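You operate a simulated robot arm through the tools that you are given. There is no shell and no other tool. Be economical: measure what you need, move in short steps, check, and stop when the job is done.

Carry out the task below with a simulated two-armed robot. There is one attempt and no reset: what you move stays moved.

JOB
Put the green brush on the middle shelf of the panel stand away on the upper shelf of the control desk. Take the cap off the mixing bottle and lay it down on the near end of the grid. Put the 15 coupling from the near end of the grid on the zone 3 of the grid and the 10 coupling on top of the white can. Press the yellow vent button two times. Take the clear bottle and leave it in the kit crate. Take the grey test coupling with the smallest size on its label from the top of the press cart and leave it on the top of the control cabinet. Take the white bottle on the top of the press cart and put it away on the top of the service trolley. Open the red-handled cart drawer, put the orange star insert on the top of the service stand away in the inside of the red-handled cart drawer and shut the drawer again. Put the black rubber buffer on the top of the service stand away on the lower shelf of the control desk. Take the bag labelled "10%" from the top of the packing bench and put it on the shelf of the packing bench. Put the 3 motor from the top of the packing bench on the deck of the panel trolley and the 5 motor on the top of the drawer cabinet. The order is free. Set down upright: green brush, grey test coupling, white bottle, motor.

It is judged by the outcome, as a careful person would: the job done as asked, and still so three seconds after it is handed in. It fails if anything else is knocked over, pushed out of place, dropped, spilled or broken. Lids that push on must go on centred and level and be pressed home; caps that screw on are set level and turned clockwise until they are tight.

ROBOT AND FRAMES
Two 7-joint arms with fingered hands on one trunk, on a base that drives. Base frame: it is fixed to the floor where the robot stands at the start and does not move with it; the origin is under the middle of the robot, x ahead of it, y to its left, z up. Readings come in mm, degrees, newtons and seconds.
The left shoulder is at the start at [60, 166, 726], the right one opposite. With the tool pointing down near the work surface each hand reaches from about 360 to 860 mm from the robot's upright axis, wherever it stands, measured 20 degrees to its own side. Places, roughly: bag [3250, 7500, 750]; black rubber buffer (4x4x4 cm) [1000, 7300, 800]; clear bottle (7x7x24 cm) [500, 7700, 1000]; coupling [250, 2000, 750]; deck of the panel trolley [3700, 6700, 500]; green brush (6x3x7 cm) [900, -200, 500]; grey test coupling [0, 7750, 1000]; inside of the red-handled cart drawer [400, 8000, 700]; kit crate [3000, 8250, 1000]; lower shelf of the control desk [1800, 2800, 400]; mixing bottle [1000, 2000, 1000]; motor [3250, 8000, 1000]; orange star insert (5x5x2 cm) [900, 7400, 800]; red-handled cart drawer [400, 8000, 700]; shelf of the packing bench [3300, 7700, 300]; top of the control cabinet [-400, 10000, 1200]; top of the drawer cabinet [2800, 8900, 800]; top of the service trolley [3400, 5200, 800]; upper shelf of the control desk [1900, 2600, 700]; white bottle [-250, 7750, 1000]; white can (6x6x9 cm) [600, 1900, 900]; yellow vent button [-2100, 2400, 900]; zone 3 of the grid [1400, 2400, 800]. Payload 5 kg a hand.
The TCP of each hand is the grasp point between the finger pads, 32 mm short of the fingertips. In the tool frame z runs along the fingers and y along their closing line. Largest opening 160 mm; the body of the gripper starts 89 mm behind the TCP. The gripper is a hand of 3 fingers: y runs from the thumb to the fingers, the wrist lies at [0, 0, -267] in the tool frame, and closing takes about 1.5 s.
Orientation is that of the tool frame in the base frame, as [roll, pitch, yaw] about the fixed x, y, z axes, in that order (R = Rz(yaw) Ry(pitch) Rx(roll)). With the fingers straight down and closing along the base's y, the tool's x points along the base's -x, its y along +y and its z along -z.

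CONTROLS
- The arms move only by the tool step_arm. It takes "left_targets", "right_targets" or both (then of equal length, played together; a hand with none holds still); each is a list of rows, each a list of 7 numbers: the turn, a rotation vector about the base's x, y, z in degrees, then the shift along the base's x, y, z in mm, then the gripper command, from -1 (fully open) to 1 (shut), values between in proportion. In form: [[ax, ay, az, dx, dy, dz, gripper], ...]. A call has 1 to 8 rows; each row shifts and turns the commanded pose from where the row before left it. A row lasts 0.2 s, in which the tool goes at most 50 mm and 8.6 degrees; a call with a longer step from one row to the next is refused whole, and so is a gripper value outside its range. A pose out of reach is approached as far as the arm can. The call stops where the force on the tool passes 40 N (or 10 N more than at its start, if that is more) or the arm is blocked; 0.2 s more then pass. The fingers move at their own pace (about 45 mm/s each) and stop on an object; they squeeze with about 25 N. The grip force told is the motor's: it shows also when the fingers shut on nothing. Time passes only in rows, and 0.2 s behind the last, so rows that do not move let the fingers close. The reply holds the time, the measured pose of the TCP, the force on the tool along the base axes, the opening and the grip force, in the units named above and with some noise, with the torque about the TCP (base axes, N m) and any sound that the robot's microphone picked up.
- Cameras (640 x 400 px; columns grow to the right, rows downward): "scene" is now at [41.5, -25.1, 1362.6]; the picture's right is [-0.32, -0.95, -0.00], its down [-0.74, 0.25, -0.62] and it looks along [0.59, -0.20, -0.78] (base axes); focal length 269 px, centre (320, 200). "left" rides on the left gripper at [-65, -4, -116] in its tool frame; the picture's right is [0.06, -1.00, 0.00], its down [0.87, 0.05, -0.49] and it looks along [0.49, 0.03, 0.87] (tool axes); focal length 261 px, centre (320, 200). "right" rides on the right gripper at [65, -4, -116] in its tool frame; the picture's right is [0.06, 1.00, 0.00], its down [-0.87, 0.05, -0.49] and it looks along [-0.49, 0.03, 0.87] (tool axes); focal length 261 px, centre (320, 200). There is no depth. A picture from a camera that has moved, and an enlarged one, comes with that camera's place and axes in the base frame and with its lens.
- snapshot(camera): a new picture of that camera. The clock stands still meanwhile.
- raise_lower(by): slides the trunk up (or, below 0, down) by that many mm; the arms and the scene camera ride with it, the base frame stays. It gives what a move gives, with no picture.
- drive_base(legs): drives the robot by 1 to 6 legs, each [ahead, turn to the left] in mm and degrees, along the robot's own axes; the way and the turn of a leg run together, so that a leg with both is an arc; at most 1500 mm and 180 degrees a leg. The arms and the cameras ride along, it lands a little off, and it stops where it bumps. It gives what a move gives.
- hand_shape(shape, hand): the hand has 3 fingers and takes this shape, open, in about a second: jaw (thumb against the fingers, like two jaws); tri (thumb and two fingers); tip (a fingertip pinch); poke (one finger out to press); point (the index stretched); flat (the hand flat); cup (the hand cupped); fist (a fist). The gripper value then closes the fingers along that shape, each until it touches; the sizes above hold for jaw. It gives what a move gives, with no picture.
- turn_head(pan, tilt): turns the head with the scene camera to pan (to the left, within 86 degrees either way) and tilt (down, from -29 to 69), counted from straight ahead of the robot. It gives what a move gives.
- close_up(camera, box): a new picture of the part [left, top, right, bottom] of that camera's present view, enlarged. The clock stands still meanwhile.
- hand_in(): hands the job in; it is judged then, once.

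Work in short steps. Places have to be worked out from the pictures, the camera data and where the tool is seen: move nearer, look again, correct. Check each grasp and each placing, and mend what went wrong. You have 588 turns and 370 pictures in all, those below and enlarged ones among them. Open the grippers and draw the arms clear of the work before you hand the job in, unless the task says otherwise.

The tools are called as name(argument=value, ...) on one line, values as JSON. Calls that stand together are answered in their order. step_arm: Moves the arms, as the interface text tells. Its arguments: {"type":"object","properties":{"left_targets":{"type":"array","items":{"type":"array","items":{"type":"number"}}},"right_targets":{"type":"array","items":{"type":"array","items":{"type":"number"}}}},"required":[]} The other tools are called the same way: raise_lower (by) slides the trunk up or down; hand_shape (shape, hand) gives the hand a shape; drive_base (legs) drives the base; turn_head (pan, tilt) turns the head that bears the scene camera; snapshot (camera) takes a picture; close_up (camera, box) takes an enlarged picture of a part of a camera's view; hand_in () hands the job in.

At the start:

```text
time_s: 0.0
left_position: [447.5, 53.8, 686.9]
left_tcp_rot: [-180.0, 0.0, -179.9]
left_ft_force: [-0.2, -0.3, -0.1]
left_torque: [0.02, 0.01, 0.0]
left_finger_gap: 160.0
left_grip_force: 0.1
left_shape: jaw
right_position: [546.4, -416.5, 790.3]
right_tcp_rot: [-179.9, 0.0, 180.0]
right_ft_force: [-0.2, -0.1, 0.4]
right_torque: [0.04, 0.0, -0.03]
right_finger_gap: 160.1
right_grip_force: 0.1
right_shape: jaw
trunk travel left (down, up): [-275.0, 315.0]
robot x, y, heading: [-1.7, 3.0, -0.0]
head pan, tilt: [-18.9, 51.4]
```

scene: 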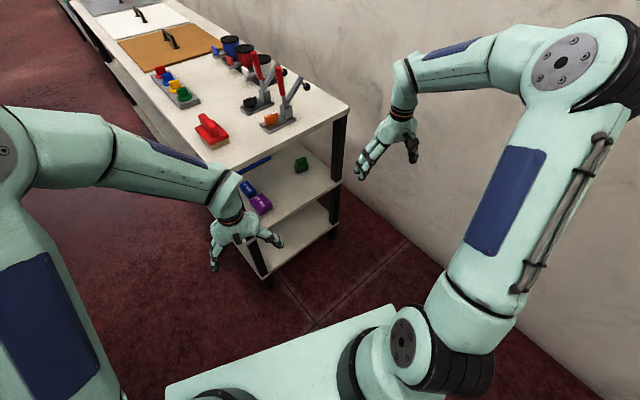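
right: 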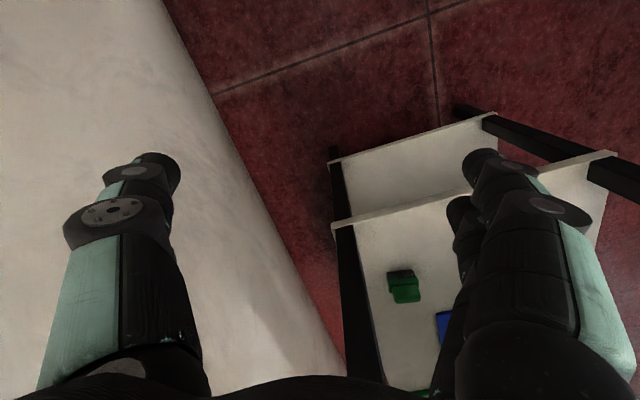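
left: 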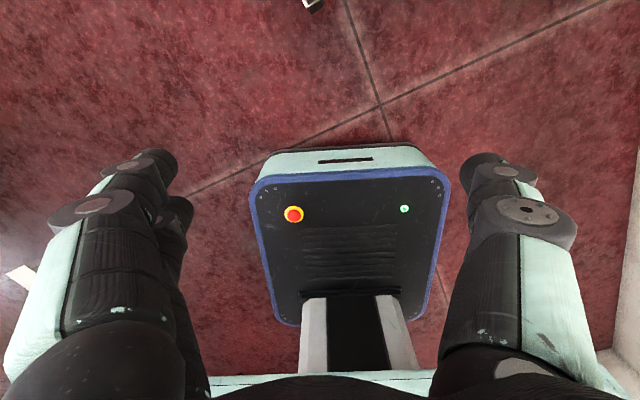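

The panel stand is ahead, with a green object on its middle shelf. I'll look closer at it from the scene camera.

close_up(camera="scene", box=[140, 20, 360, 290])

close_up(camera="right", box=[320, 100, 640, 400])

```text
1.48 times, centred on (250, 155) of scene
camera zoom: at [41.5, -25.1, 1362.6], right [-0.32, -0.95, 0.0], down [-0.74, 0.25, -0.62], along [0.59, -0.2, -0.78], focal length 399 px, centre (424, 267)
```

zoom: 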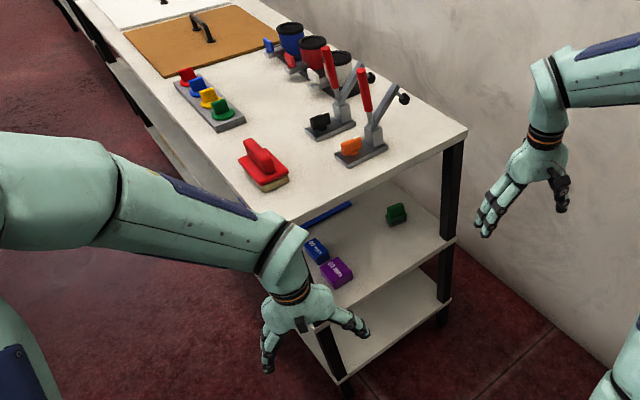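

```text
1.33 times, centred on (480, 250) of right
camera zoom: at [479.8, -420.5, 905.1], right [-0.06, 1.0, 0.0], down [0.87, 0.05, 0.49], along [0.49, 0.03, -0.87], focal length 348 px, centre (107, 133)
```

zoom: 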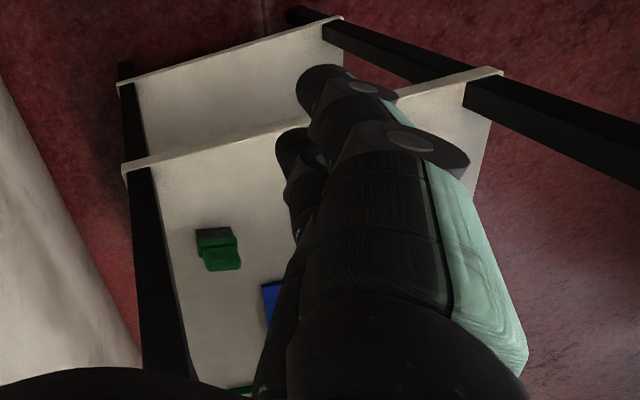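

I put the brush at about (880, -226, 535) on a stand yawed about 22°. I'll tilt the right hand to 45° down, facing the stand, so its camera looks into the shelf.

step_arm(right_targets=[[0, -7.5, 0, 0, 0, 0, -1], [0, -7.5, 0, 0, 0, 0, -1], [0, -7.5, 0, 0, 0, 0, -1], [0, -7.5, 0, 0, 0, 0, -1], [0, -7.5, 0, 0, 0, 0, -1], [0, -7.5, 0, 0, 0, 0, -1], [0, 0, 7.5, 10, 10, -40, -1], [0, 0, 7.5, 10, 10, -40, -1]])

step_arm(right_targets=[[0, 0, 7.5, 10, 10, -40, -1], [0, 0, 0, 20, 20, -40, -1], [0, 0, 0, 20, 20, -10, -1], [0, 0, 0, 20, 20, 0, -1], [0, 0, 0, 15, 10, 0, -1], [0, 0, 0, 0, 0, 0, -1]])

snapshot(camera="right")

snapshot(camera="scene")

```text
time_s: 1.8
left_position: [446.9, 53.3, 686.6]
left_tcp_rot: [-179.9, 0.0, 180.0]
left_ft_force: [0.0, -0.5, -0.4]
left_torque: [-0.03, 0.0, 0.0]
left_finger_gap: 160.0
left_grip_force: 0.0
left_shape: jaw
right_position: [565.5, -397.1, 709.7]
right_tcp_rot: [179.9, 45.1, -165.0]
right_ft_force: [-1.2, 0.2, 0.2]
right_torque: [-0.04, -0.01, 0.0]
right_finger_gap: 159.9
right_grip_force: 0.0
right_shape: jaw
trunk travel left (down, up): [-275.0, 315.0]
robot x, y, heading: [0.6, 0.6, -0.0]
head pan, tilt: [-18.9, 51.4]
```

```text
time_s: 3.2
left_position: [446.8, 54.0, 685.7]
left_tcp_rot: [-180.0, 0.0, -180.0]
left_ft_force: [-0.5, -0.6, -0.2]
left_torque: [0.03, -0.01, 0.0]
left_finger_gap: 160.0
left_grip_force: 0.0
left_shape: jaw
right_position: [650.3, -317.4, 617.5]
right_tcp_rot: [-179.9, 45.1, -157.6]
right_ft_force: [-0.7, -0.2, 0.2]
right_torque: [0.01, 0.01, 0.01]
right_finger_gap: 159.9
right_grip_force: 0.0
right_shape: jaw
trunk travel left (down, up): [-275.0, 315.0]
robot x, y, heading: [-0.8, -3.6, 0.2]
head pan, tilt: [-18.9, 51.4]
```

```text
364 pictures are left
camera right: at [533.9, -369.8, 654.6], right [-0.42, 0.91, -0.04], down [0.23, 0.15, 0.96], along [0.88, 0.4, -0.27], focal length 261 px, centre (320, 200)
```

right: 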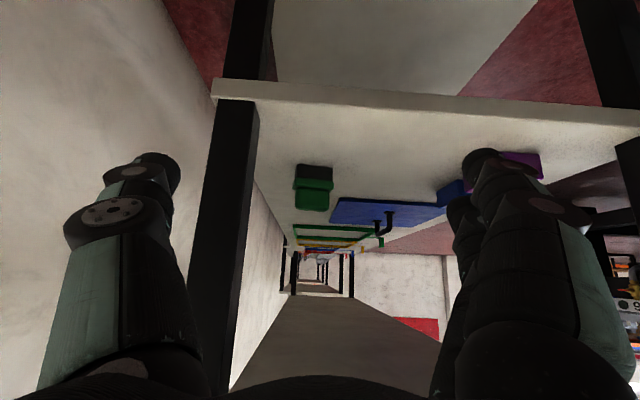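

```text
363 pictures are left
camera scene: at [41.6, -25.1, 1362.6], right [-0.32, -0.95, 0.0], down [-0.74, 0.25, -0.62], along [0.59, -0.2, -0.78], focal length 269 px, centre (320, 200)
```

scene: 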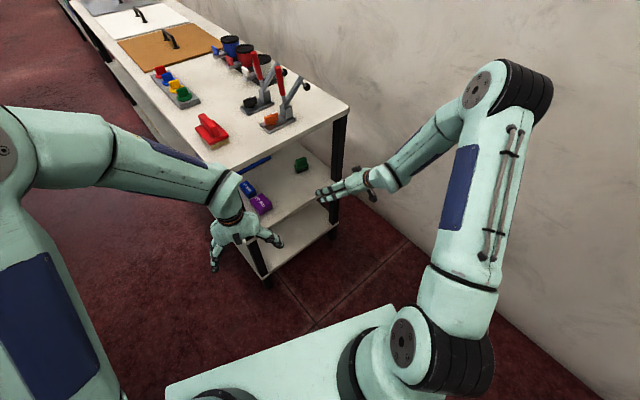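

The brush is at about (880, -226), standing upright on its dark base and roughly aligned with the hand. I'll partly close the fingers to about 100 mm to clear the leg and move in.

step_arm(right_targets=[[0, 0, 0, 0, 0, 0, -0.25], [0, 0, 0, 0, 0, 0, -0.25], [0, 0, 0, 0, 0, 0, -0.25], [0, 0, 0, 38, 15, -10, -0.25], [0, 0, 0, 38, 15, -10, -0.25], [0, 0, 0, 38, 15, -10, -0.25], [0, 0, 0, 38, 15, -15, -0.25], [0, 0, 0, 0, 0, 0, -0.25]])

snapshot(camera="right")

close_up(camera="scene", box=[220, 100, 420, 225])

```text
time_s: 4.4
left_position: [447.2, 51.0, 685.4]
left_tcp_rot: [-180.0, 0.1, 179.7]
left_ft_force: [-0.4, 0.2, 0.1]
left_torque: [0.02, 0.01, -0.01]
left_finger_gap: 159.9
left_grip_force: 0.0
left_shape: jaw
right_position: [712.0, -298.3, 593.1]
right_tcp_rot: [179.3, 43.6, -159.3]
right_ft_force: [-5.4, -2.2, 0.2]
right_torque: [-0.02, 0.12, -0.33]
right_finger_gap: 100.2
right_grip_force: 0.0
right_shape: jaw
trunk travel left (down, up): [-275.0, 315.0]
robot x, y, heading: [0.9, -0.8, -0.0]
head pan, tilt: [-18.9, 51.4]
stopped in row 6 (right hand): the force on the tool passed its limit (the readings are from after the stop); the commanded pose is now the measured one
```

```text
362 pictures are left
camera right: at [595.7, -348.8, 630.9], right [-0.4, 0.91, -0.03], down [0.25, 0.15, 0.96], along [0.88, 0.38, -0.29], focal length 261 px, centre (320, 200)
```

right: 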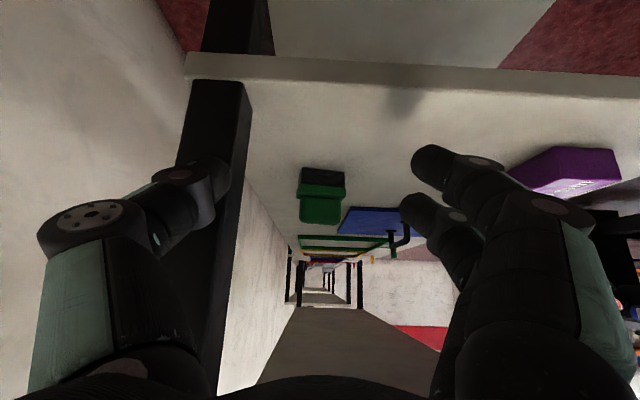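

```text
3.20 times, centred on (320, 162) of scene
camera zoom: at [41.5, -25.4, 1362.6], right [-0.33, -0.94, 0.0], down [-0.74, 0.26, -0.62], along [0.59, -0.2, -0.78], focal length 862 px, centre (320, 320)
```

zoom: 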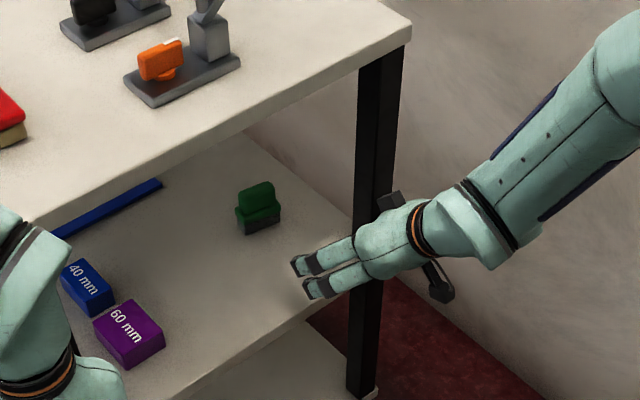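

The thumb met the leg because the hand is too wide to come in straight. I'll back out, move the left hand aside, and yaw the right hand to about -47° so it comes in left of the leg and grips the thin side.

step_arm(right_targets=[[0, 0, 0, -38, -5, 8, -0.25], [0, 0, 0, -38, 10, 8, -0.25], [0, 0, 0, -20, 30, 5, -0.25], [0, 0, 0, -5, 30, 0, -0.25], [0, 0, 0, 0, 30, 0, -0.25], [0, 0, 0, 0, 0, 0, -0.25]], left_targets=[[0, 0, 0, 0, 45, 0, -1], [0, 0, 0, 0, 45, 0, -1], [0, 0, 0, 0, 45, 0, -1], [0, 0, 0, 0, 45, 0, -1], [0, 0, 0, -30, 30, 0, -1], [0, 0, 0, -30, 20, 0, -1]])

step_arm(right_targets=[[0, 0, -8.5, 0, 0, 0, -0.25], [0, 0, -8.5, 0, 0, 0, -0.25], [0, 0, -8.5, 0, 0, 0, -0.25], [0, 0, -8.5, 0, 0, 0, -0.25], [0, 0, -8.5, 0, 0, 0, -0.25], [0, 0, -8.5, 0, 0, 0, -0.25], [0, 0, -8.5, 0, 0, 0, -0.25], [0, 0, -8.5, 0, 0, 0, -0.25]])

snapshot(camera="right")

```text
time_s: 5.8
left_position: [386.0, 282.8, 686.9]
left_tcp_rot: [-180.0, 0.0, 179.9]
left_ft_force: [-0.3, 0.5, -0.9]
left_torque: [0.03, 0.02, -0.04]
left_finger_gap: 160.0
left_grip_force: 0.1
left_shape: jaw
right_position: [613.1, -202.3, 614.8]
right_tcp_rot: [179.3, 43.8, -159.1]
right_ft_force: [-0.3, -0.5, -0.3]
right_torque: [0.0, -0.03, 0.0]
right_finger_gap: 100.2
right_grip_force: 0.0
right_shape: jaw
trunk travel left (down, up): [-275.0, 315.0]
robot x, y, heading: [-1.9, 1.0, -0.5]
head pan, tilt: [-18.9, 51.4]
```

```text
time_s: 7.6
left_position: [385.1, 282.9, 686.0]
left_tcp_rot: [-180.0, 0.0, 179.9]
left_ft_force: [0.3, 0.2, 0.1]
left_torque: [0.01, 0.01, 0.01]
left_finger_gap: 159.9
left_grip_force: 0.0
left_shape: jaw
right_position: [613.8, -202.1, 614.9]
right_tcp_rot: [179.3, 43.9, 132.9]
right_ft_force: [0.6, -1.0, 0.0]
right_torque: [0.02, 0.02, 0.01]
right_finger_gap: 100.0
right_grip_force: 0.0
right_shape: jaw
trunk travel left (down, up): [-275.0, 315.0]
robot x, y, heading: [0.7, 0.6, -0.1]
head pan, tilt: [-18.9, 51.4]
```

```text
360 pictures are left
camera right: at [522.8, -111.9, 652.9], right [0.7, 0.72, -0.03], down [0.23, -0.18, 0.96], along [0.68, -0.67, -0.29], focal length 261 px, centre (320, 200)
```

right: 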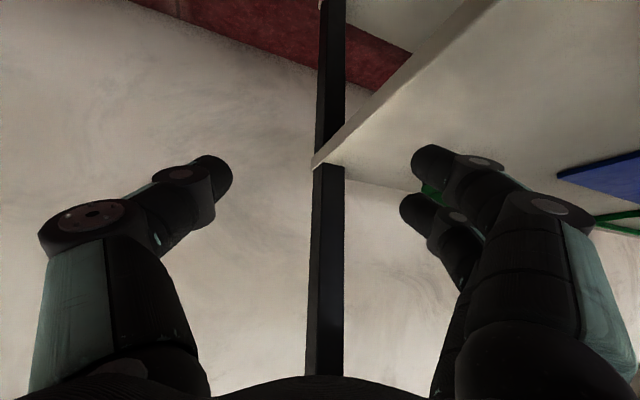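

The arm reaches that orientation. I'll slide to the pre-grasp point (790, -131, 605) left of the leg, inside the shelf.

step_arm(right_targets=[[0, 0, 0, 10, 40, 0, -0.25], [0, 0, 0, 30, 32, 0, -0.25], [0, 0, 0, 35, 5, -4, -0.25], [0, 0, 0, 35, 0, -4, -0.25], [0, 0, 0, 35, -3, -4, -0.25], [0, 0, 0, 32, -3, 0, -0.25], [0, 0, 0, 0, 0, 0, -0.25]])

snapshot(camera="right")

close_up(camera="scene", box=[220, 100, 420, 225])

```text
time_s: 9.1
left_position: [392.1, 254.8, 674.3]
left_tcp_rot: [-173.9, 0.9, 178.0]
left_ft_force: [-0.4, -0.4, 1.2]
left_torque: [0.06, -0.09, 0.02]
left_finger_gap: 160.2
left_grip_force: 0.0
left_shape: jaw
right_position: [694.9, -206.9, 530.4]
right_tcp_rot: [-164.0, 41.3, 138.7]
right_ft_force: [-3.9, 39.7, 144.3]
right_torque: [3.98, -4.29, 1.08]
right_finger_gap: 87.9
right_grip_force: 0.1
right_shape: jaw
trunk travel left (down, up): [-275.0, 315.0]
robot x, y, heading: [-24.9, -0.0, 1.7]
head pan, tilt: [-18.9, 51.4]
stopped in row 7 (left hand): the arm was blocked; the commanded pose is now the measured one
```

```text
359 pictures are left
camera right: at [620.3, -104.1, 570.1], right [0.73, 0.63, -0.25], down [0.39, -0.09, 0.92], along [0.56, -0.77, -0.31], focal length 261 px, centre (320, 200)
```

right: 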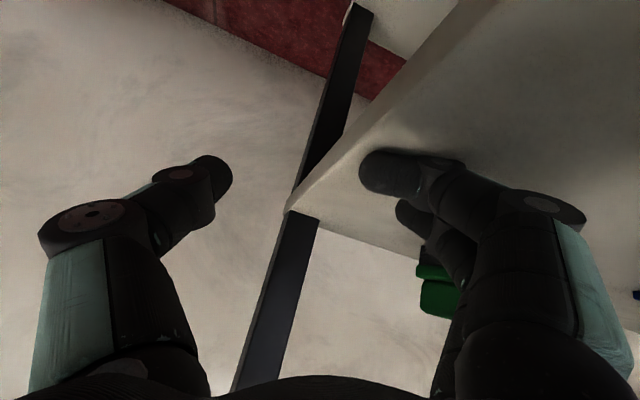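

```text
3.20 times, centred on (320, 162) of scene
camera zoom: at [-98.7, -22.7, 1380.6], right [-0.29, -0.96, -0.02], down [-0.69, 0.23, -0.69], along [0.66, -0.18, -0.73], focal length 862 px, centre (320, 320)
```

zoom: 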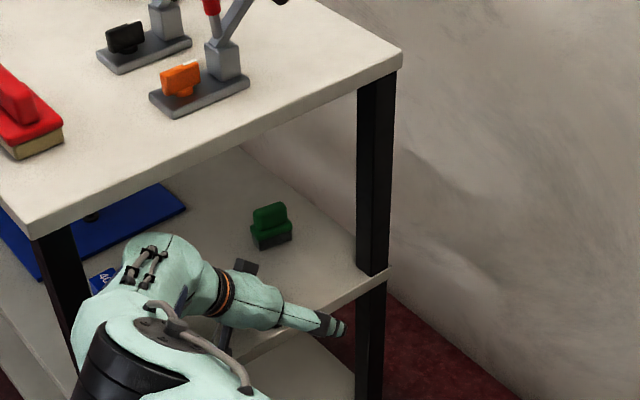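

The arm pressed against the stand (144 N) and tipped the robot slightly. I'll ease off by moving the right hand up and back.

step_arm(right_targets=[[0, 0, 0, -10, 0, 15, -0.25], [0, 0, 0, -20, 0, 20, -0.25], [0, 0, 0, -25, 0, 20, -0.25], [0, 0, 0, -25, 0, 20, -0.25]])

snapshot(camera="scene")

```text
time_s: 9.3
left_position: [458.6, 264.1, 598.1]
left_tcp_rot: [-172.4, -5.3, 177.9]
left_ft_force: [1.7, 2.1, -1.3]
left_torque: [-0.25, 0.22, 0.02]
left_finger_gap: 160.1
left_grip_force: 0.1
left_shape: jaw
right_position: [748.8, -274.7, 518.4]
right_tcp_rot: [-150.5, 45.5, 145.3]
right_ft_force: [-12.8, 40.9, 228.6]
right_torque: [5.96, -2.36, 1.08]
right_finger_gap: 70.9
right_grip_force: 0.2
right_shape: jaw
trunk travel left (down, up): [-275.0, 315.0]
robot x, y, heading: [-23.1, 2.7, 2.1]
head pan, tilt: [-18.9, 51.4]
stopped in row 1 (right hand): the force on the tool passed its limit (the readings are from after the stop); the commanded pose is now the measured one
```

```text
357 pictures are left
camera scene: at [-28.3, 3.4, 1374.4], right [-0.29, -0.96, 0.01], down [-0.72, 0.21, -0.66], along [0.63, -0.2, -0.75], focal length 269 px, centre (320, 200)
```

scene: 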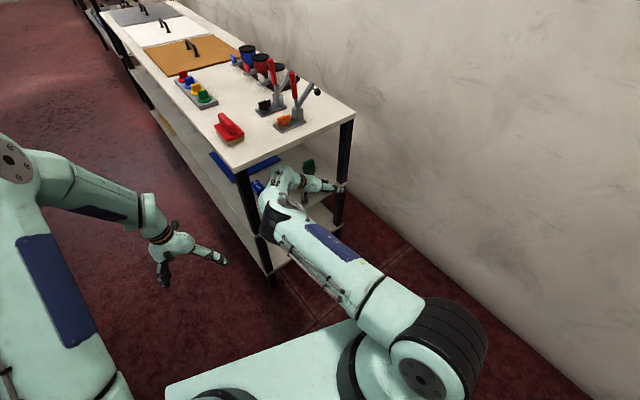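

The robot is rocking forward onto the hand. I'll lift the hand straight up to relieve it.

step_arm(right_targets=[[0, 0, 0, 0, 0, 30, -0.25], [0, 0, 0, 0, 0, 30, -0.25]])

```text
time_s: 9.9
left_position: [449.5, 260.8, 615.8]
left_tcp_rot: [-173.9, -3.5, 177.9]
left_ft_force: [0.2, 2.8, -1.1]
left_torque: [-0.29, 0.05, 0.03]
left_finger_gap: 159.9
left_grip_force: 0.0
left_shape: jaw
right_position: [744.1, -210.0, 524.0]
right_tcp_rot: [-160.1, 39.2, 141.1]
right_ft_force: [-8.9, -23.7, 78.9]
right_torque: [-0.1, -0.54, -0.21]
right_finger_gap: 70.5
right_grip_force: 0.0
right_shape: jaw
trunk travel left (down, up): [-275.0, 315.0]
robot x, y, heading: [-20.0, 2.1, 0.9]
head pan, tilt: [-18.9, 51.4]
```

The force dropped to 79 N, so I'll keep lifting gently and look.

step_arm(right_targets=[[0, 0, 0, 0, 0, 25, -0.25], [0, 0, 0, 0, 0, 25, -0.25]])

snapshot(camera="scene")

snapshot(camera="left")

```text
time_s: 10.6
left_position: [454.0, 254.7, 612.3]
left_tcp_rot: [-174.1, -3.9, 177.7]
left_ft_force: [0.9, 0.4, 0.4]
left_torque: [-0.02, 0.02, -0.03]
left_finger_gap: 159.9
left_grip_force: 0.0
left_shape: jaw
right_position: [731.6, -211.0, 540.3]
right_tcp_rot: [-158.2, 37.1, 142.3]
right_ft_force: [20.1, -1.1, 67.9]
right_torque: [0.96, -1.96, -0.29]
right_finger_gap: 90.6
right_grip_force: 0.1
right_shape: jaw
trunk travel left (down, up): [-275.0, 315.0]
robot x, y, heading: [-21.1, 0.0, 1.4]
head pan, tilt: [-18.9, 51.4]
```

```text
356 pictures are left
camera scene: at [24.5, -23.0, 1357.9], right [-0.3, -0.95, 0.0], down [-0.75, 0.23, -0.62], along [0.59, -0.19, -0.78], focal length 269 px, centre (320, 200)
```

scene: 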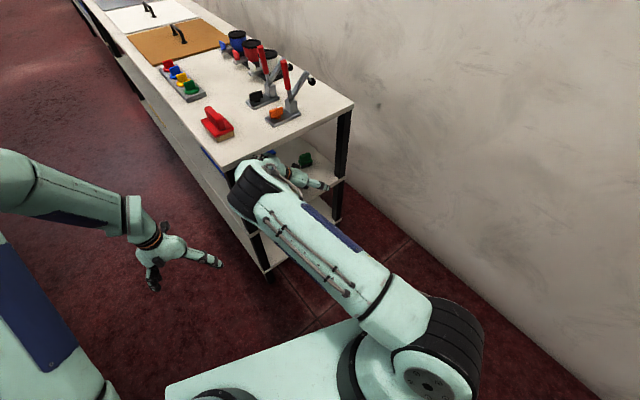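

```text
355 pictures are left
camera left: at [527.8, 259.9, 721.0], right [-0.1, -0.99, 0.11], down [-0.83, 0.14, 0.54], along [-0.55, -0.04, -0.83], focal length 261 px, centre (320, 200)
```

left: 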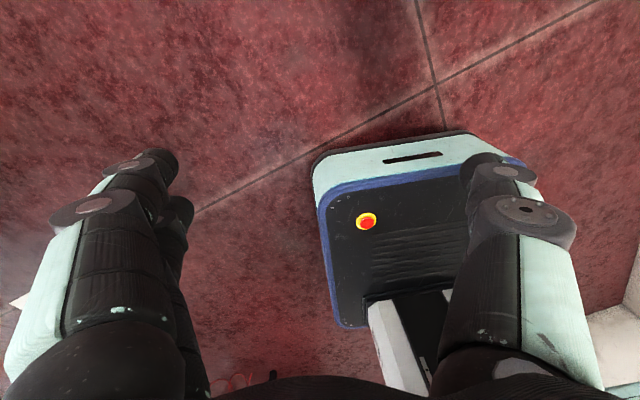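

The robot is level again; the elbow sits against the stand's top edge because I'm too close. I'll drive back a little to free it.

drive_base(legs=[[-80, 0]])

snapshot(camera="scene")

```text
time_s: 11.6
left_position: [372.6, 252.0, 616.5]
left_tcp_rot: [-174.2, -3.8, 177.6]
left_ft_force: [0.3, 0.3, -0.6]
left_torque: [0.05, -0.03, 0.0]
left_finger_gap: 160.5
left_grip_force: 0.0
left_shape: jaw
right_position: [660.4, -210.7, 562.9]
right_tcp_rot: [-160.6, 37.7, 140.5]
right_ft_force: [-0.7, -0.1, 0.6]
right_torque: [-0.02, -0.03, -0.02]
right_finger_gap: 99.6
right_grip_force: 0.0
right_shape: jaw
trunk travel left (down, up): [-275.0, 315.0]
robot x, y, heading: [-96.0, -2.3, 1.1]
head pan, tilt: [-18.9, 51.4]
```

```text
354 pictures are left
camera scene: at [-58.6, -25.6, 1362.8], right [-0.3, -0.95, 0.0], down [-0.74, 0.23, -0.62], along [0.6, -0.19, -0.78], focal length 269 px, centre (320, 200)
```

scene: 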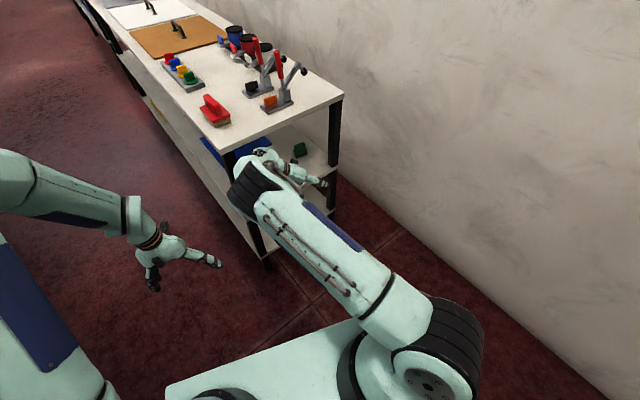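

Clear now. I'll turn the right hand back to nearly straight (yaw about 7.5°, pitch 50° down), then lower the trunk so the forearm stays under the top.

step_arm(right_targets=[[0, 0, 7.8, -15, 0, 15, -0.25], [0, 0, 7.8, -15, 0, 15, -0.25], [0, 0, 7.8, -10, 0, 10, -0.25], [0, 0, 7.8, 0, 0, 10, -0.25], [0, 0, 7.8, 0, 0, 0, -0.25], [0, 0, 7.8, 0, 0, 0, -0.25], [5.1, 0.7, 4.0, 0, 0, 0, -0.25], [5.1, 0.7, 4.0, 0, 0, 0, -0.25]])

step_arm(right_targets=[[5.1, 0.7, 4.0, 0, 0, 0, -0.25], [0, -2.3, 0, 0, 0, 0, -0.25]])

raise_lower(by=-130)

snapshot(camera="scene")

snapshot(camera="right")

```text
time_s: 13.4
left_position: [372.4, 251.7, 616.8]
left_tcp_rot: [-174.2, -3.8, 177.7]
left_ft_force: [-0.4, -0.5, 0.3]
left_torque: [0.03, -0.01, -0.01]
left_finger_gap: 160.2
left_grip_force: 0.2
left_shape: jaw
right_position: [620.5, -209.7, 612.6]
right_tcp_rot: [-173.7, 37.7, -172.6]
right_ft_force: [-0.5, -0.4, -1.2]
right_torque: [-0.02, 0.01, -0.03]
right_finger_gap: 99.7
right_grip_force: 0.1
right_shape: jaw
trunk travel left (down, up): [-275.0, 315.0]
robot x, y, heading: [-104.2, -3.4, 1.5]
head pan, tilt: [-18.9, 51.4]
```

```text
time_s: 14.0
left_position: [372.4, 252.0, 617.0]
left_tcp_rot: [-174.2, -3.8, 177.6]
left_ft_force: [-0.2, 0.2, -0.3]
left_torque: [0.05, 0.0, -0.01]
left_finger_gap: 160.0
left_grip_force: 0.0
left_shape: jaw
right_position: [620.6, -210.6, 613.0]
right_tcp_rot: [-179.9, 40.0, -172.5]
right_ft_force: [0.1, 0.3, 0.9]
right_torque: [0.0, -0.04, 0.05]
right_finger_gap: 99.9
right_grip_force: 0.1
right_shape: jaw
trunk travel left (down, up): [-275.0, 315.0]
robot x, y, heading: [-98.2, 1.3, 1.4]
head pan, tilt: [-18.9, 51.4]
```

```text
time_s: 15.6
left_position: [373.5, 252.4, 487.0]
left_tcp_rot: [-174.2, -3.7, 177.7]
left_ft_force: [0.6, 0.2, 0.4]
left_torque: [0.01, 0.02, -0.05]
left_finger_gap: 159.9
left_grip_force: 0.0
left_shape: jaw
right_position: [620.0, -209.4, 483.5]
right_tcp_rot: [-179.7, 39.9, -172.4]
right_ft_force: [-0.3, -0.4, -0.4]
right_torque: [0.03, 0.0, -0.01]
right_finger_gap: 99.8
right_grip_force: 0.1
right_shape: jaw
trunk travel left (down, up): [-145.0, 445.0]
robot x, y, heading: [-101.6, 0.1, 1.4]
head pan, tilt: [-18.9, 51.4]
```

```text
353 pictures are left
camera scene: at [-58.6, -25.7, 1232.7], right [-0.3, -0.95, 0.0], down [-0.74, 0.23, -0.62], along [0.6, -0.19, -0.78], focal length 269 px, centre (320, 200)
```

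scene: 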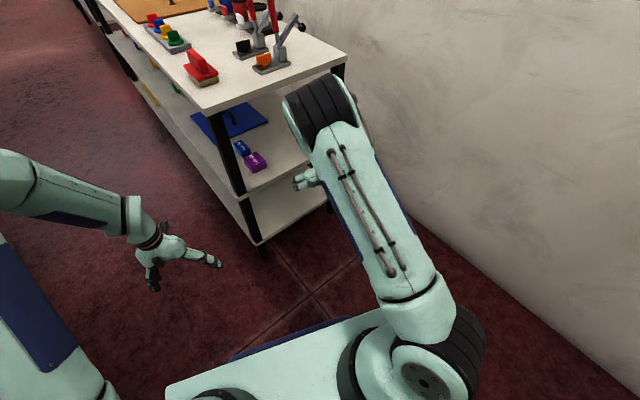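

```text
352 pictures are left
camera right: at [497.1, -230.3, 529.2], right [-0.18, 0.98, -0.04], down [0.34, 0.1, 0.93], along [0.92, 0.15, -0.35], focal length 261 px, centre (320, 200)
```

right: 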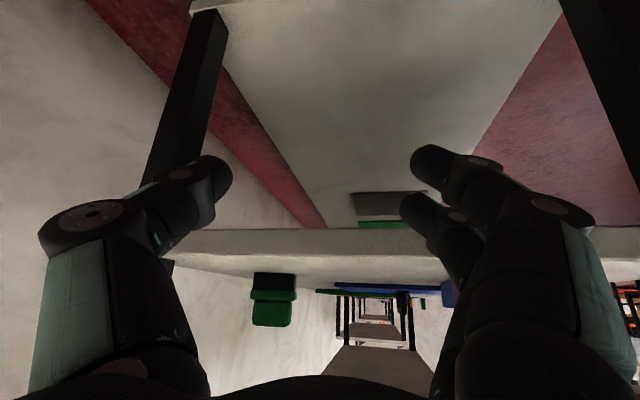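

The arm folds elbow-up when close, so I'll drive back, stretch the arm to its grasp configuration outside, then drive in with it held.

drive_base(legs=[[-230, 0]])

step_arm(right_targets=[[0, 0, 0, 40, 0, 20, -0.25], [0, 0, 0, 40, 0, 20, -0.25], [0, 0, 0, 40, 0, 20, -0.25], [0, 0, 0, 40, -5, 20, -0.25], [0, 0, 0, 40, -10, 20, -0.25], [0, 0, 0, 10, 0, 10, -0.25]])

snapshot(camera="scene")

snapshot(camera="right")

```text
time_s: 17.3
left_position: [141.8, 246.9, 487.0]
left_tcp_rot: [-174.1, -3.9, 177.7]
left_ft_force: [-0.4, -0.1, -0.8]
left_torque: [0.01, 0.03, 0.01]
left_finger_gap: 160.2
left_grip_force: 0.1
left_shape: jaw
right_position: [389.3, -215.3, 483.1]
right_tcp_rot: [-179.7, 39.9, -172.4]
right_ft_force: [-0.1, -0.1, -0.3]
right_torque: [0.01, -0.02, -0.03]
right_finger_gap: 99.8
right_grip_force: 0.2
right_shape: jaw
trunk travel left (down, up): [-145.0, 445.0]
robot x, y, heading: [-329.8, -4.3, 1.6]
head pan, tilt: [-18.9, 51.4]
```

```text
time_s: 18.7
left_position: [142.2, 246.3, 487.4]
left_tcp_rot: [-174.1, -3.8, 177.8]
left_ft_force: [-0.5, -0.7, 0.0]
left_torque: [0.0, -0.02, -0.04]
left_finger_gap: 160.0
left_grip_force: 0.1
left_shape: jaw
right_position: [600.5, -230.7, 591.7]
right_tcp_rot: [-179.8, 39.8, -172.4]
right_ft_force: [0.7, 0.2, -0.6]
right_torque: [0.03, -0.01, 0.02]
right_finger_gap: 99.9
right_grip_force: 0.0
right_shape: jaw
trunk travel left (down, up): [-145.0, 445.0]
robot x, y, heading: [-331.6, -3.2, 1.7]
head pan, tilt: [-18.9, 51.4]
```

```text
351 pictures are left
camera scene: at [-288.9, -31.5, 1232.6], right [-0.3, -0.95, 0.0], down [-0.75, 0.23, -0.62], along [0.6, -0.19, -0.78], focal length 269 px, centre (320, 200)
```

scene: 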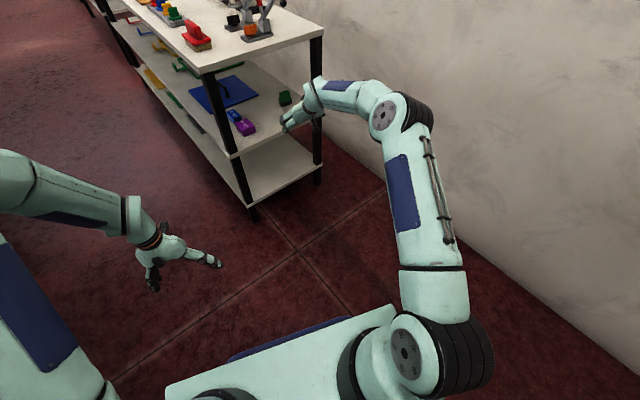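

```text
350 pictures are left
camera right: at [477.1, -251.6, 639.0], right [-0.18, 0.98, -0.04], down [0.34, 0.1, 0.93], along [0.92, 0.15, -0.35], focal length 261 px, centre (320, 200)
```

right: 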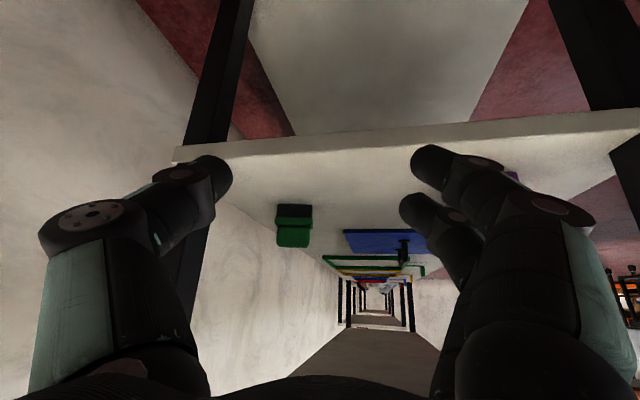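

Good stretched posture, and the brush again computes to (882, -227). I'll lower to z≈547 and drive in 180 mm.

step_arm(right_targets=[[0, 0, 0, 0, 0, -22, -0.25], [0, 0, 0, 0, 0, -22, -0.25]])

drive_base(legs=[[180, 0]])

snapshot(camera="scene")

snapshot(camera="right")

```text
time_s: 19.3
left_position: [142.0, 247.1, 487.6]
left_tcp_rot: [-174.2, -3.8, 177.7]
left_ft_force: [-0.2, -0.4, 0.2]
left_torque: [-0.06, 0.01, -0.03]
left_finger_gap: 160.0
left_grip_force: 0.0
left_shape: jaw
right_position: [599.8, -230.6, 548.8]
right_tcp_rot: [-179.7, 39.8, -172.3]
right_ft_force: [0.0, 0.7, 0.4]
right_torque: [-0.01, 0.04, 0.0]
right_finger_gap: 99.9
right_grip_force: 0.1
right_shape: jaw
trunk travel left (down, up): [-145.0, 445.0]
robot x, y, heading: [-329.8, -8.7, 1.5]
head pan, tilt: [-18.9, 51.4]
```

```text
time_s: 20.8
left_position: [324.0, 252.0, 487.4]
left_tcp_rot: [-174.3, -3.8, 177.8]
left_ft_force: [0.2, -0.1, -0.7]
left_torque: [0.02, -0.02, -0.02]
left_finger_gap: 160.2
left_grip_force: 0.1
left_shape: jaw
right_position: [781.8, -224.6, 549.5]
right_tcp_rot: [-179.8, 39.9, -172.3]
right_ft_force: [0.0, -0.4, 0.0]
right_torque: [0.01, 0.0, -0.03]
right_finger_gap: 99.9
right_grip_force: 0.2
right_shape: jaw
trunk travel left (down, up): [-145.0, 445.0]
robot x, y, heading: [-151.0, -4.9, 1.4]
head pan, tilt: [-18.9, 51.4]
```

```text
349 pictures are left
camera scene: at [-107.7, -26.7, 1232.6], right [-0.3, -0.95, 0.0], down [-0.75, 0.23, -0.62], along [0.6, -0.19, -0.78], focal length 269 px, centre (320, 200)
```

scene: 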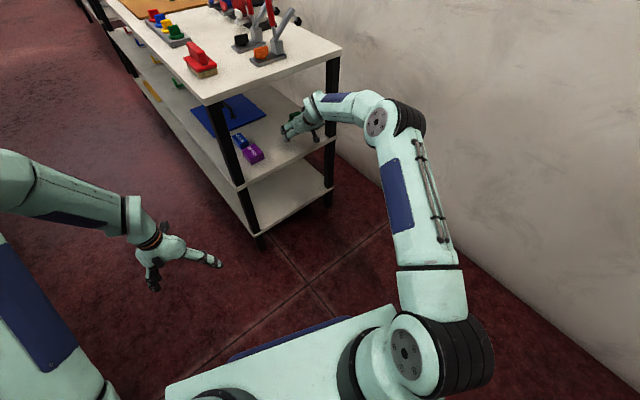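

```text
348 pictures are left
camera right: at [658.4, -245.1, 595.2], right [-0.18, 0.98, -0.04], down [0.34, 0.1, 0.93], along [0.92, 0.15, -0.35], focal length 261 px, centre (320, 200)
```

right: 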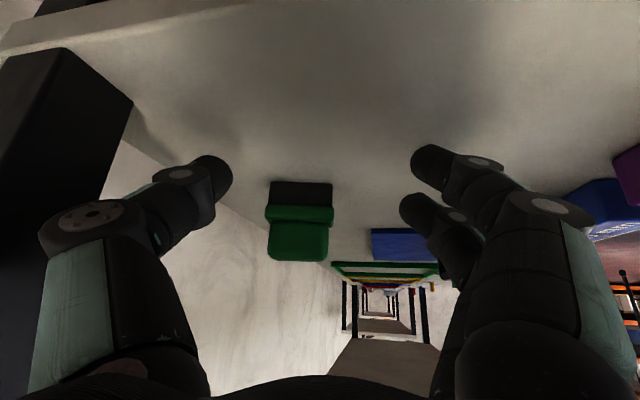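

The brush is square to the hand and between the fingers' path. I'll drive the last 92 mm.

drive_base(legs=[[92, 0]])

snapshot(camera="right")

```text
time_s: 21.9
left_position: [417.0, 254.3, 487.6]
left_tcp_rot: [-174.2, -3.8, 177.7]
left_ft_force: [0.0, -0.4, -0.4]
left_torque: [0.06, -0.04, -0.01]
left_finger_gap: 159.7
left_grip_force: 0.0
left_shape: jaw
right_position: [875.4, -221.9, 548.9]
right_tcp_rot: [-179.7, 39.9, -172.4]
right_ft_force: [0.5, 1.2, 0.7]
right_torque: [-0.02, 0.01, -0.02]
right_finger_gap: 100.1
right_grip_force: 0.1
right_shape: jaw
trunk travel left (down, up): [-145.0, 445.0]
robot x, y, heading: [-55.2, 0.8, 1.6]
head pan, tilt: [-18.9, 51.4]
```

```text
347 pictures are left
camera right: at [751.9, -242.3, 595.1], right [-0.18, 0.98, -0.04], down [0.34, 0.1, 0.93], along [0.92, 0.15, -0.35], focal length 261 px, centre (320, 200)
```

right: 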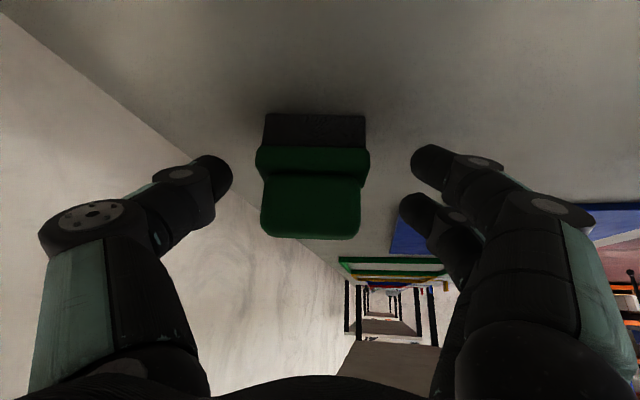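

The brush is centred but about 25 mm ahead of the pads. I'll nudge forward 20 mm and close.

step_arm(right_targets=[[0, 0, 0, 20, -1, -4, -0.25], [0, 0, 0, 0, 0, 0, 0.3], [0, 0, 0, 0, 0, 0, 0.6], [0, 0, 0, 0, 0, 0, 0.8], [0, 0, 0, 0, 0, 0, 0.8], [0, 0, 0, 0, 0, 0, 0.8], [0, 0, 0, 0, 0, 0, 0.8]])

snapshot(camera="right")

```text
time_s: 23.6
left_position: [416.9, 254.2, 488.0]
left_tcp_rot: [-174.3, -3.9, 177.8]
left_ft_force: [-0.1, -0.2, -0.4]
left_torque: [-0.03, -0.01, 0.02]
left_finger_gap: 159.9
left_grip_force: 0.0
left_shape: jaw
right_position: [894.5, -222.2, 545.8]
right_tcp_rot: [-179.7, 40.0, -172.3]
right_ft_force: [-1.0, -0.7, 0.0]
right_torque: [-0.03, 0.01, -0.01]
right_finger_gap: 36.4
right_grip_force: 1.9
right_shape: jaw
trunk travel left (down, up): [-145.0, 445.0]
robot x, y, heading: [-52.5, -0.4, 1.2]
head pan, tilt: [-18.9, 51.4]
```

```text
346 pictures are left
camera right: at [771.7, -243.1, 591.0], right [-0.18, 0.98, -0.04], down [0.34, 0.1, 0.93], along [0.92, 0.15, -0.35], focal length 261 px, centre (320, 200)
```

right: 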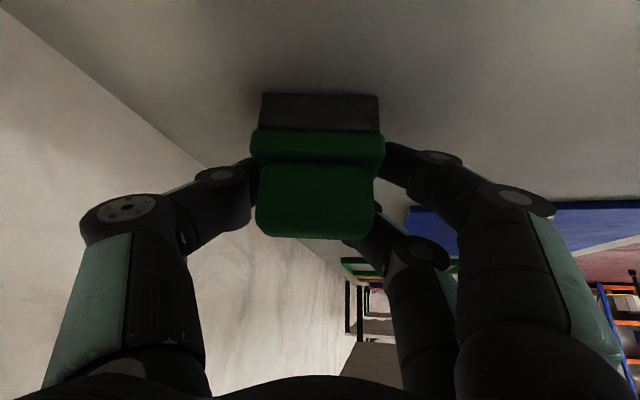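

The fingers touch both sides. I'll squeeze fully and then lift slightly to test.

step_arm(right_targets=[[0, 0, 0, 0, 0, 0, 1], [0, 0, 0, 0, 0, 0, 1], [0, 0, 0, 0, 0, 0, 1], [0, 0, 0, 0, 0, 0, 1], [0, 0, 0, 0, 0, 12, 1], [0, 0, 0, 0, 0, 13, 1], [0, 0, 0, 0, 0, 0, 1]])

snapshot(camera="right")

```text
time_s: 25.1
left_position: [417.0, 254.7, 486.8]
left_tcp_rot: [-174.1, -3.8, 177.8]
left_ft_force: [-0.2, -0.4, 0.5]
left_torque: [0.03, -0.02, -0.01]
left_finger_gap: 160.0
left_grip_force: 0.0
left_shape: jaw
right_position: [895.0, -222.5, 568.5]
right_tcp_rot: [-179.7, 39.7, -172.3]
right_ft_force: [0.3, -0.4, 0.7]
right_torque: [0.01, 0.02, 0.0]
right_finger_gap: 9.0
right_grip_force: 24.6
right_shape: jaw
trunk travel left (down, up): [-145.0, 445.0]
robot x, y, heading: [-57.0, -1.7, 1.3]
head pan, tilt: [-18.9, 51.4]
```

```text
345 pictures are left
camera right: at [771.7, -243.3, 615.0], right [-0.18, 0.98, -0.04], down [0.34, 0.1, 0.93], along [0.92, 0.15, -0.36], focal length 261 px, centre (320, 200)
```

right: 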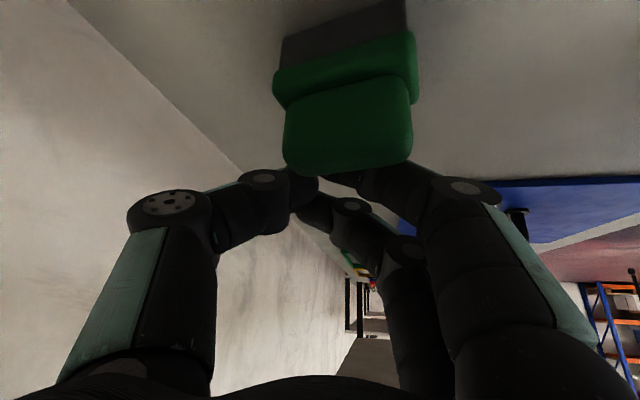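

The fingertips closed just behind the brush and dragged it about 20 mm toward me; it is still upright. I'll reopen and look again.

step_arm(right_targets=[[0, 0, 0, 0, 0, 0, -0.4], [0, 0, 0, 0, 0, 0, -0.4], [0, 0, 0, 0, 0, 0, -0.4], [0, 0, 0, 0, 0, 0, -0.4], [0, 0, 0, 0, 0, 0, -0.4], [0, 0, 0, 0, 0, 0, -0.4]])

snapshot(camera="right")

```text
time_s: 26.6
left_position: [417.1, 254.8, 487.1]
left_tcp_rot: [-174.2, -3.8, 177.9]
left_ft_force: [0.2, -0.6, -0.2]
left_torque: [0.01, -0.02, 0.0]
left_finger_gap: 160.1
left_grip_force: 0.1
left_shape: jaw
right_position: [895.4, -223.5, 568.4]
right_tcp_rot: [-179.8, 39.8, -172.4]
right_ft_force: [0.7, -0.6, 0.2]
right_torque: [-0.04, 0.01, 0.0]
right_finger_gap: 111.5
right_grip_force: 0.0
right_shape: jaw
trunk travel left (down, up): [-145.0, 445.0]
robot x, y, heading: [-56.8, -1.6, 1.4]
head pan, tilt: [-18.9, 51.4]
```

```text
344 pictures are left
camera right: at [771.9, -243.2, 615.0], right [-0.18, 0.98, -0.04], down [0.34, 0.1, 0.93], along [0.92, 0.15, -0.35], focal length 261 px, centre (320, 200)
```

right: 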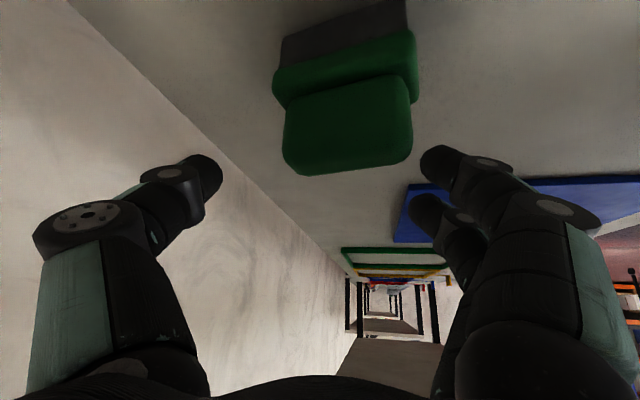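

Brush centre is now about (869, -221), top z≈569. I'll bring the pads down-back to (862, -221, 536), turn 6° to match it, and close.

step_arm(right_targets=[[0, 0, 3, -16, 1, -16, -0.4], [0, 0, 3, -17, 1, -16, -0.4], [0, 0, 0, 0, 0, 0, -0.4]])

snapshot(camera="right")

```text
time_s: 27.4
left_position: [418.3, 255.0, 487.5]
left_tcp_rot: [-174.2, -3.7, 177.9]
left_ft_force: [1.0, -0.1, -0.5]
left_torque: [-0.01, -0.01, -0.01]
left_finger_gap: 160.0
left_grip_force: 0.0
left_shape: jaw
right_position: [861.6, -220.8, 537.9]
right_tcp_rot: [-179.7, 40.1, -166.3]
right_ft_force: [1.8, -0.3, 4.4]
right_torque: [0.28, -0.03, -0.16]
right_finger_gap: 111.4
right_grip_force: 0.0
right_shape: jaw
trunk travel left (down, up): [-145.0, 445.0]
robot x, y, heading: [-54.2, -1.2, 1.6]
head pan, tilt: [-18.9, 51.4]
```

```text
343 pictures are left
camera right: at [742.4, -254.1, 585.2], right [-0.28, 0.96, -0.04], down [0.33, 0.14, 0.94], along [0.9, 0.25, -0.35], focal length 261 px, centre (320, 200)
```

right: 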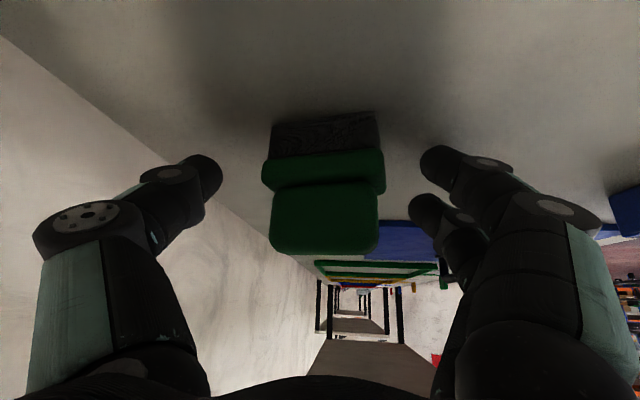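

Well placed; the tips just touch the shelf. I'll lift 4 mm and close.

step_arm(right_targets=[[0, 0, 0, 2, 0, 4, 0.2], [0, 0, 0, 0, 0, 0, 0.5], [0, 0, 0, 0, 0, 0, 0.7], [0, 0, 0, 0, 0, 0, 1], [0, 0, 0, 0, 0, 0, 1], [0, 0, 0, 0, 0, 0, 1], [0, 0, 0, 0, 0, 0, 1], [0, 0, 0, 0, 0, 0, 1]])

snapshot(camera="right")

```text
time_s: 29.1
left_position: [417.0, 255.1, 486.5]
left_tcp_rot: [-174.1, -3.7, 177.8]
left_ft_force: [0.1, 0.6, 0.8]
left_torque: [0.04, -0.01, 0.0]
left_finger_gap: 160.2
left_grip_force: 0.1
left_shape: jaw
right_position: [864.3, -220.5, 541.7]
right_tcp_rot: [-179.7, 39.9, -166.2]
right_ft_force: [-0.2, -0.9, 1.3]
right_torque: [-0.01, 0.02, -0.03]
right_finger_gap: 10.3
right_grip_force: 25.1
right_shape: jaw
trunk travel left (down, up): [-145.0, 445.0]
robot x, y, heading: [-55.4, -1.5, 1.4]
head pan, tilt: [-18.9, 51.4]
```

```text
342 pictures are left
camera right: at [743.8, -254.0, 588.2], right [-0.28, 0.96, -0.04], down [0.33, 0.14, 0.93], along [0.9, 0.25, -0.35], focal length 261 px, centre (320, 200)
```

right: 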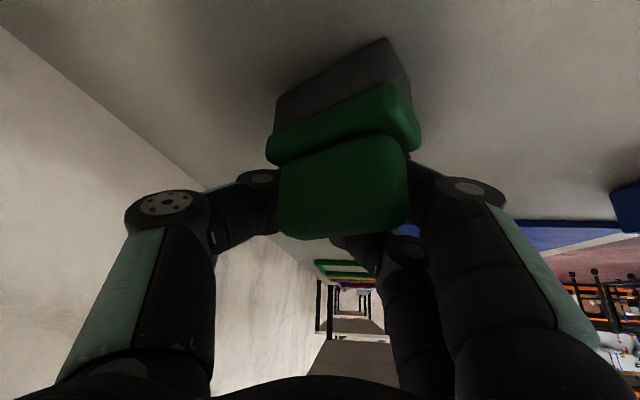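

It squeezed out toward the palm again, so contact really happens at the fingertips and I must sit farther back. Reopening to look.

step_arm(right_targets=[[0, 0, 0, 0, 0, 0, -0.4], [0, 0, 0, 0, 0, 0, -0.4], [0, 0, 0, 0, 0, 0, -0.4], [0, 0, 0, 0, 0, 0, -0.4], [0, 0, 0, 0, 0, 0, -0.4], [0, 0, 0, 0, 0, 0, -0.4]])

snapshot(camera="right")

```text
time_s: 30.6
left_position: [416.8, 254.2, 487.3]
left_tcp_rot: [-174.1, -3.8, 177.8]
left_ft_force: [-0.7, -0.1, -0.3]
left_torque: [0.04, -0.01, 0.02]
left_finger_gap: 160.2
left_grip_force: 0.2
left_shape: jaw
right_position: [863.9, -221.6, 542.0]
right_tcp_rot: [-179.7, 39.9, -166.4]
right_ft_force: [0.1, 0.8, 0.2]
right_torque: [-0.04, 0.01, -0.04]
right_finger_gap: 111.5
right_grip_force: 0.0
right_shape: jaw
trunk travel left (down, up): [-145.0, 445.0]
robot x, y, heading: [-56.9, -2.2, 1.4]
head pan, tilt: [-18.9, 51.4]
```

```text
341 pictures are left
camera right: at [743.8, -254.0, 588.1], right [-0.28, 0.96, -0.04], down [0.33, 0.14, 0.93], along [0.9, 0.25, -0.35], focal length 261 px, centre (320, 200)
```

right: 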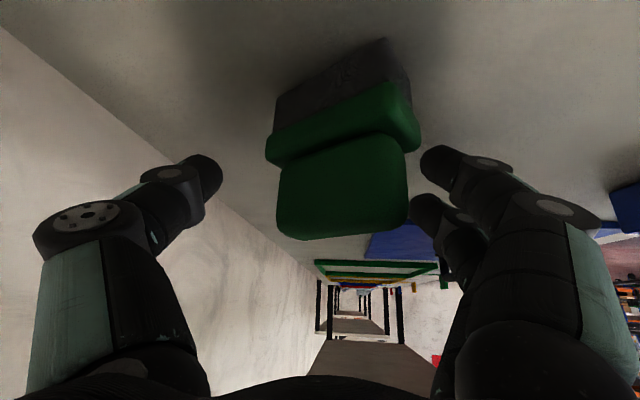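

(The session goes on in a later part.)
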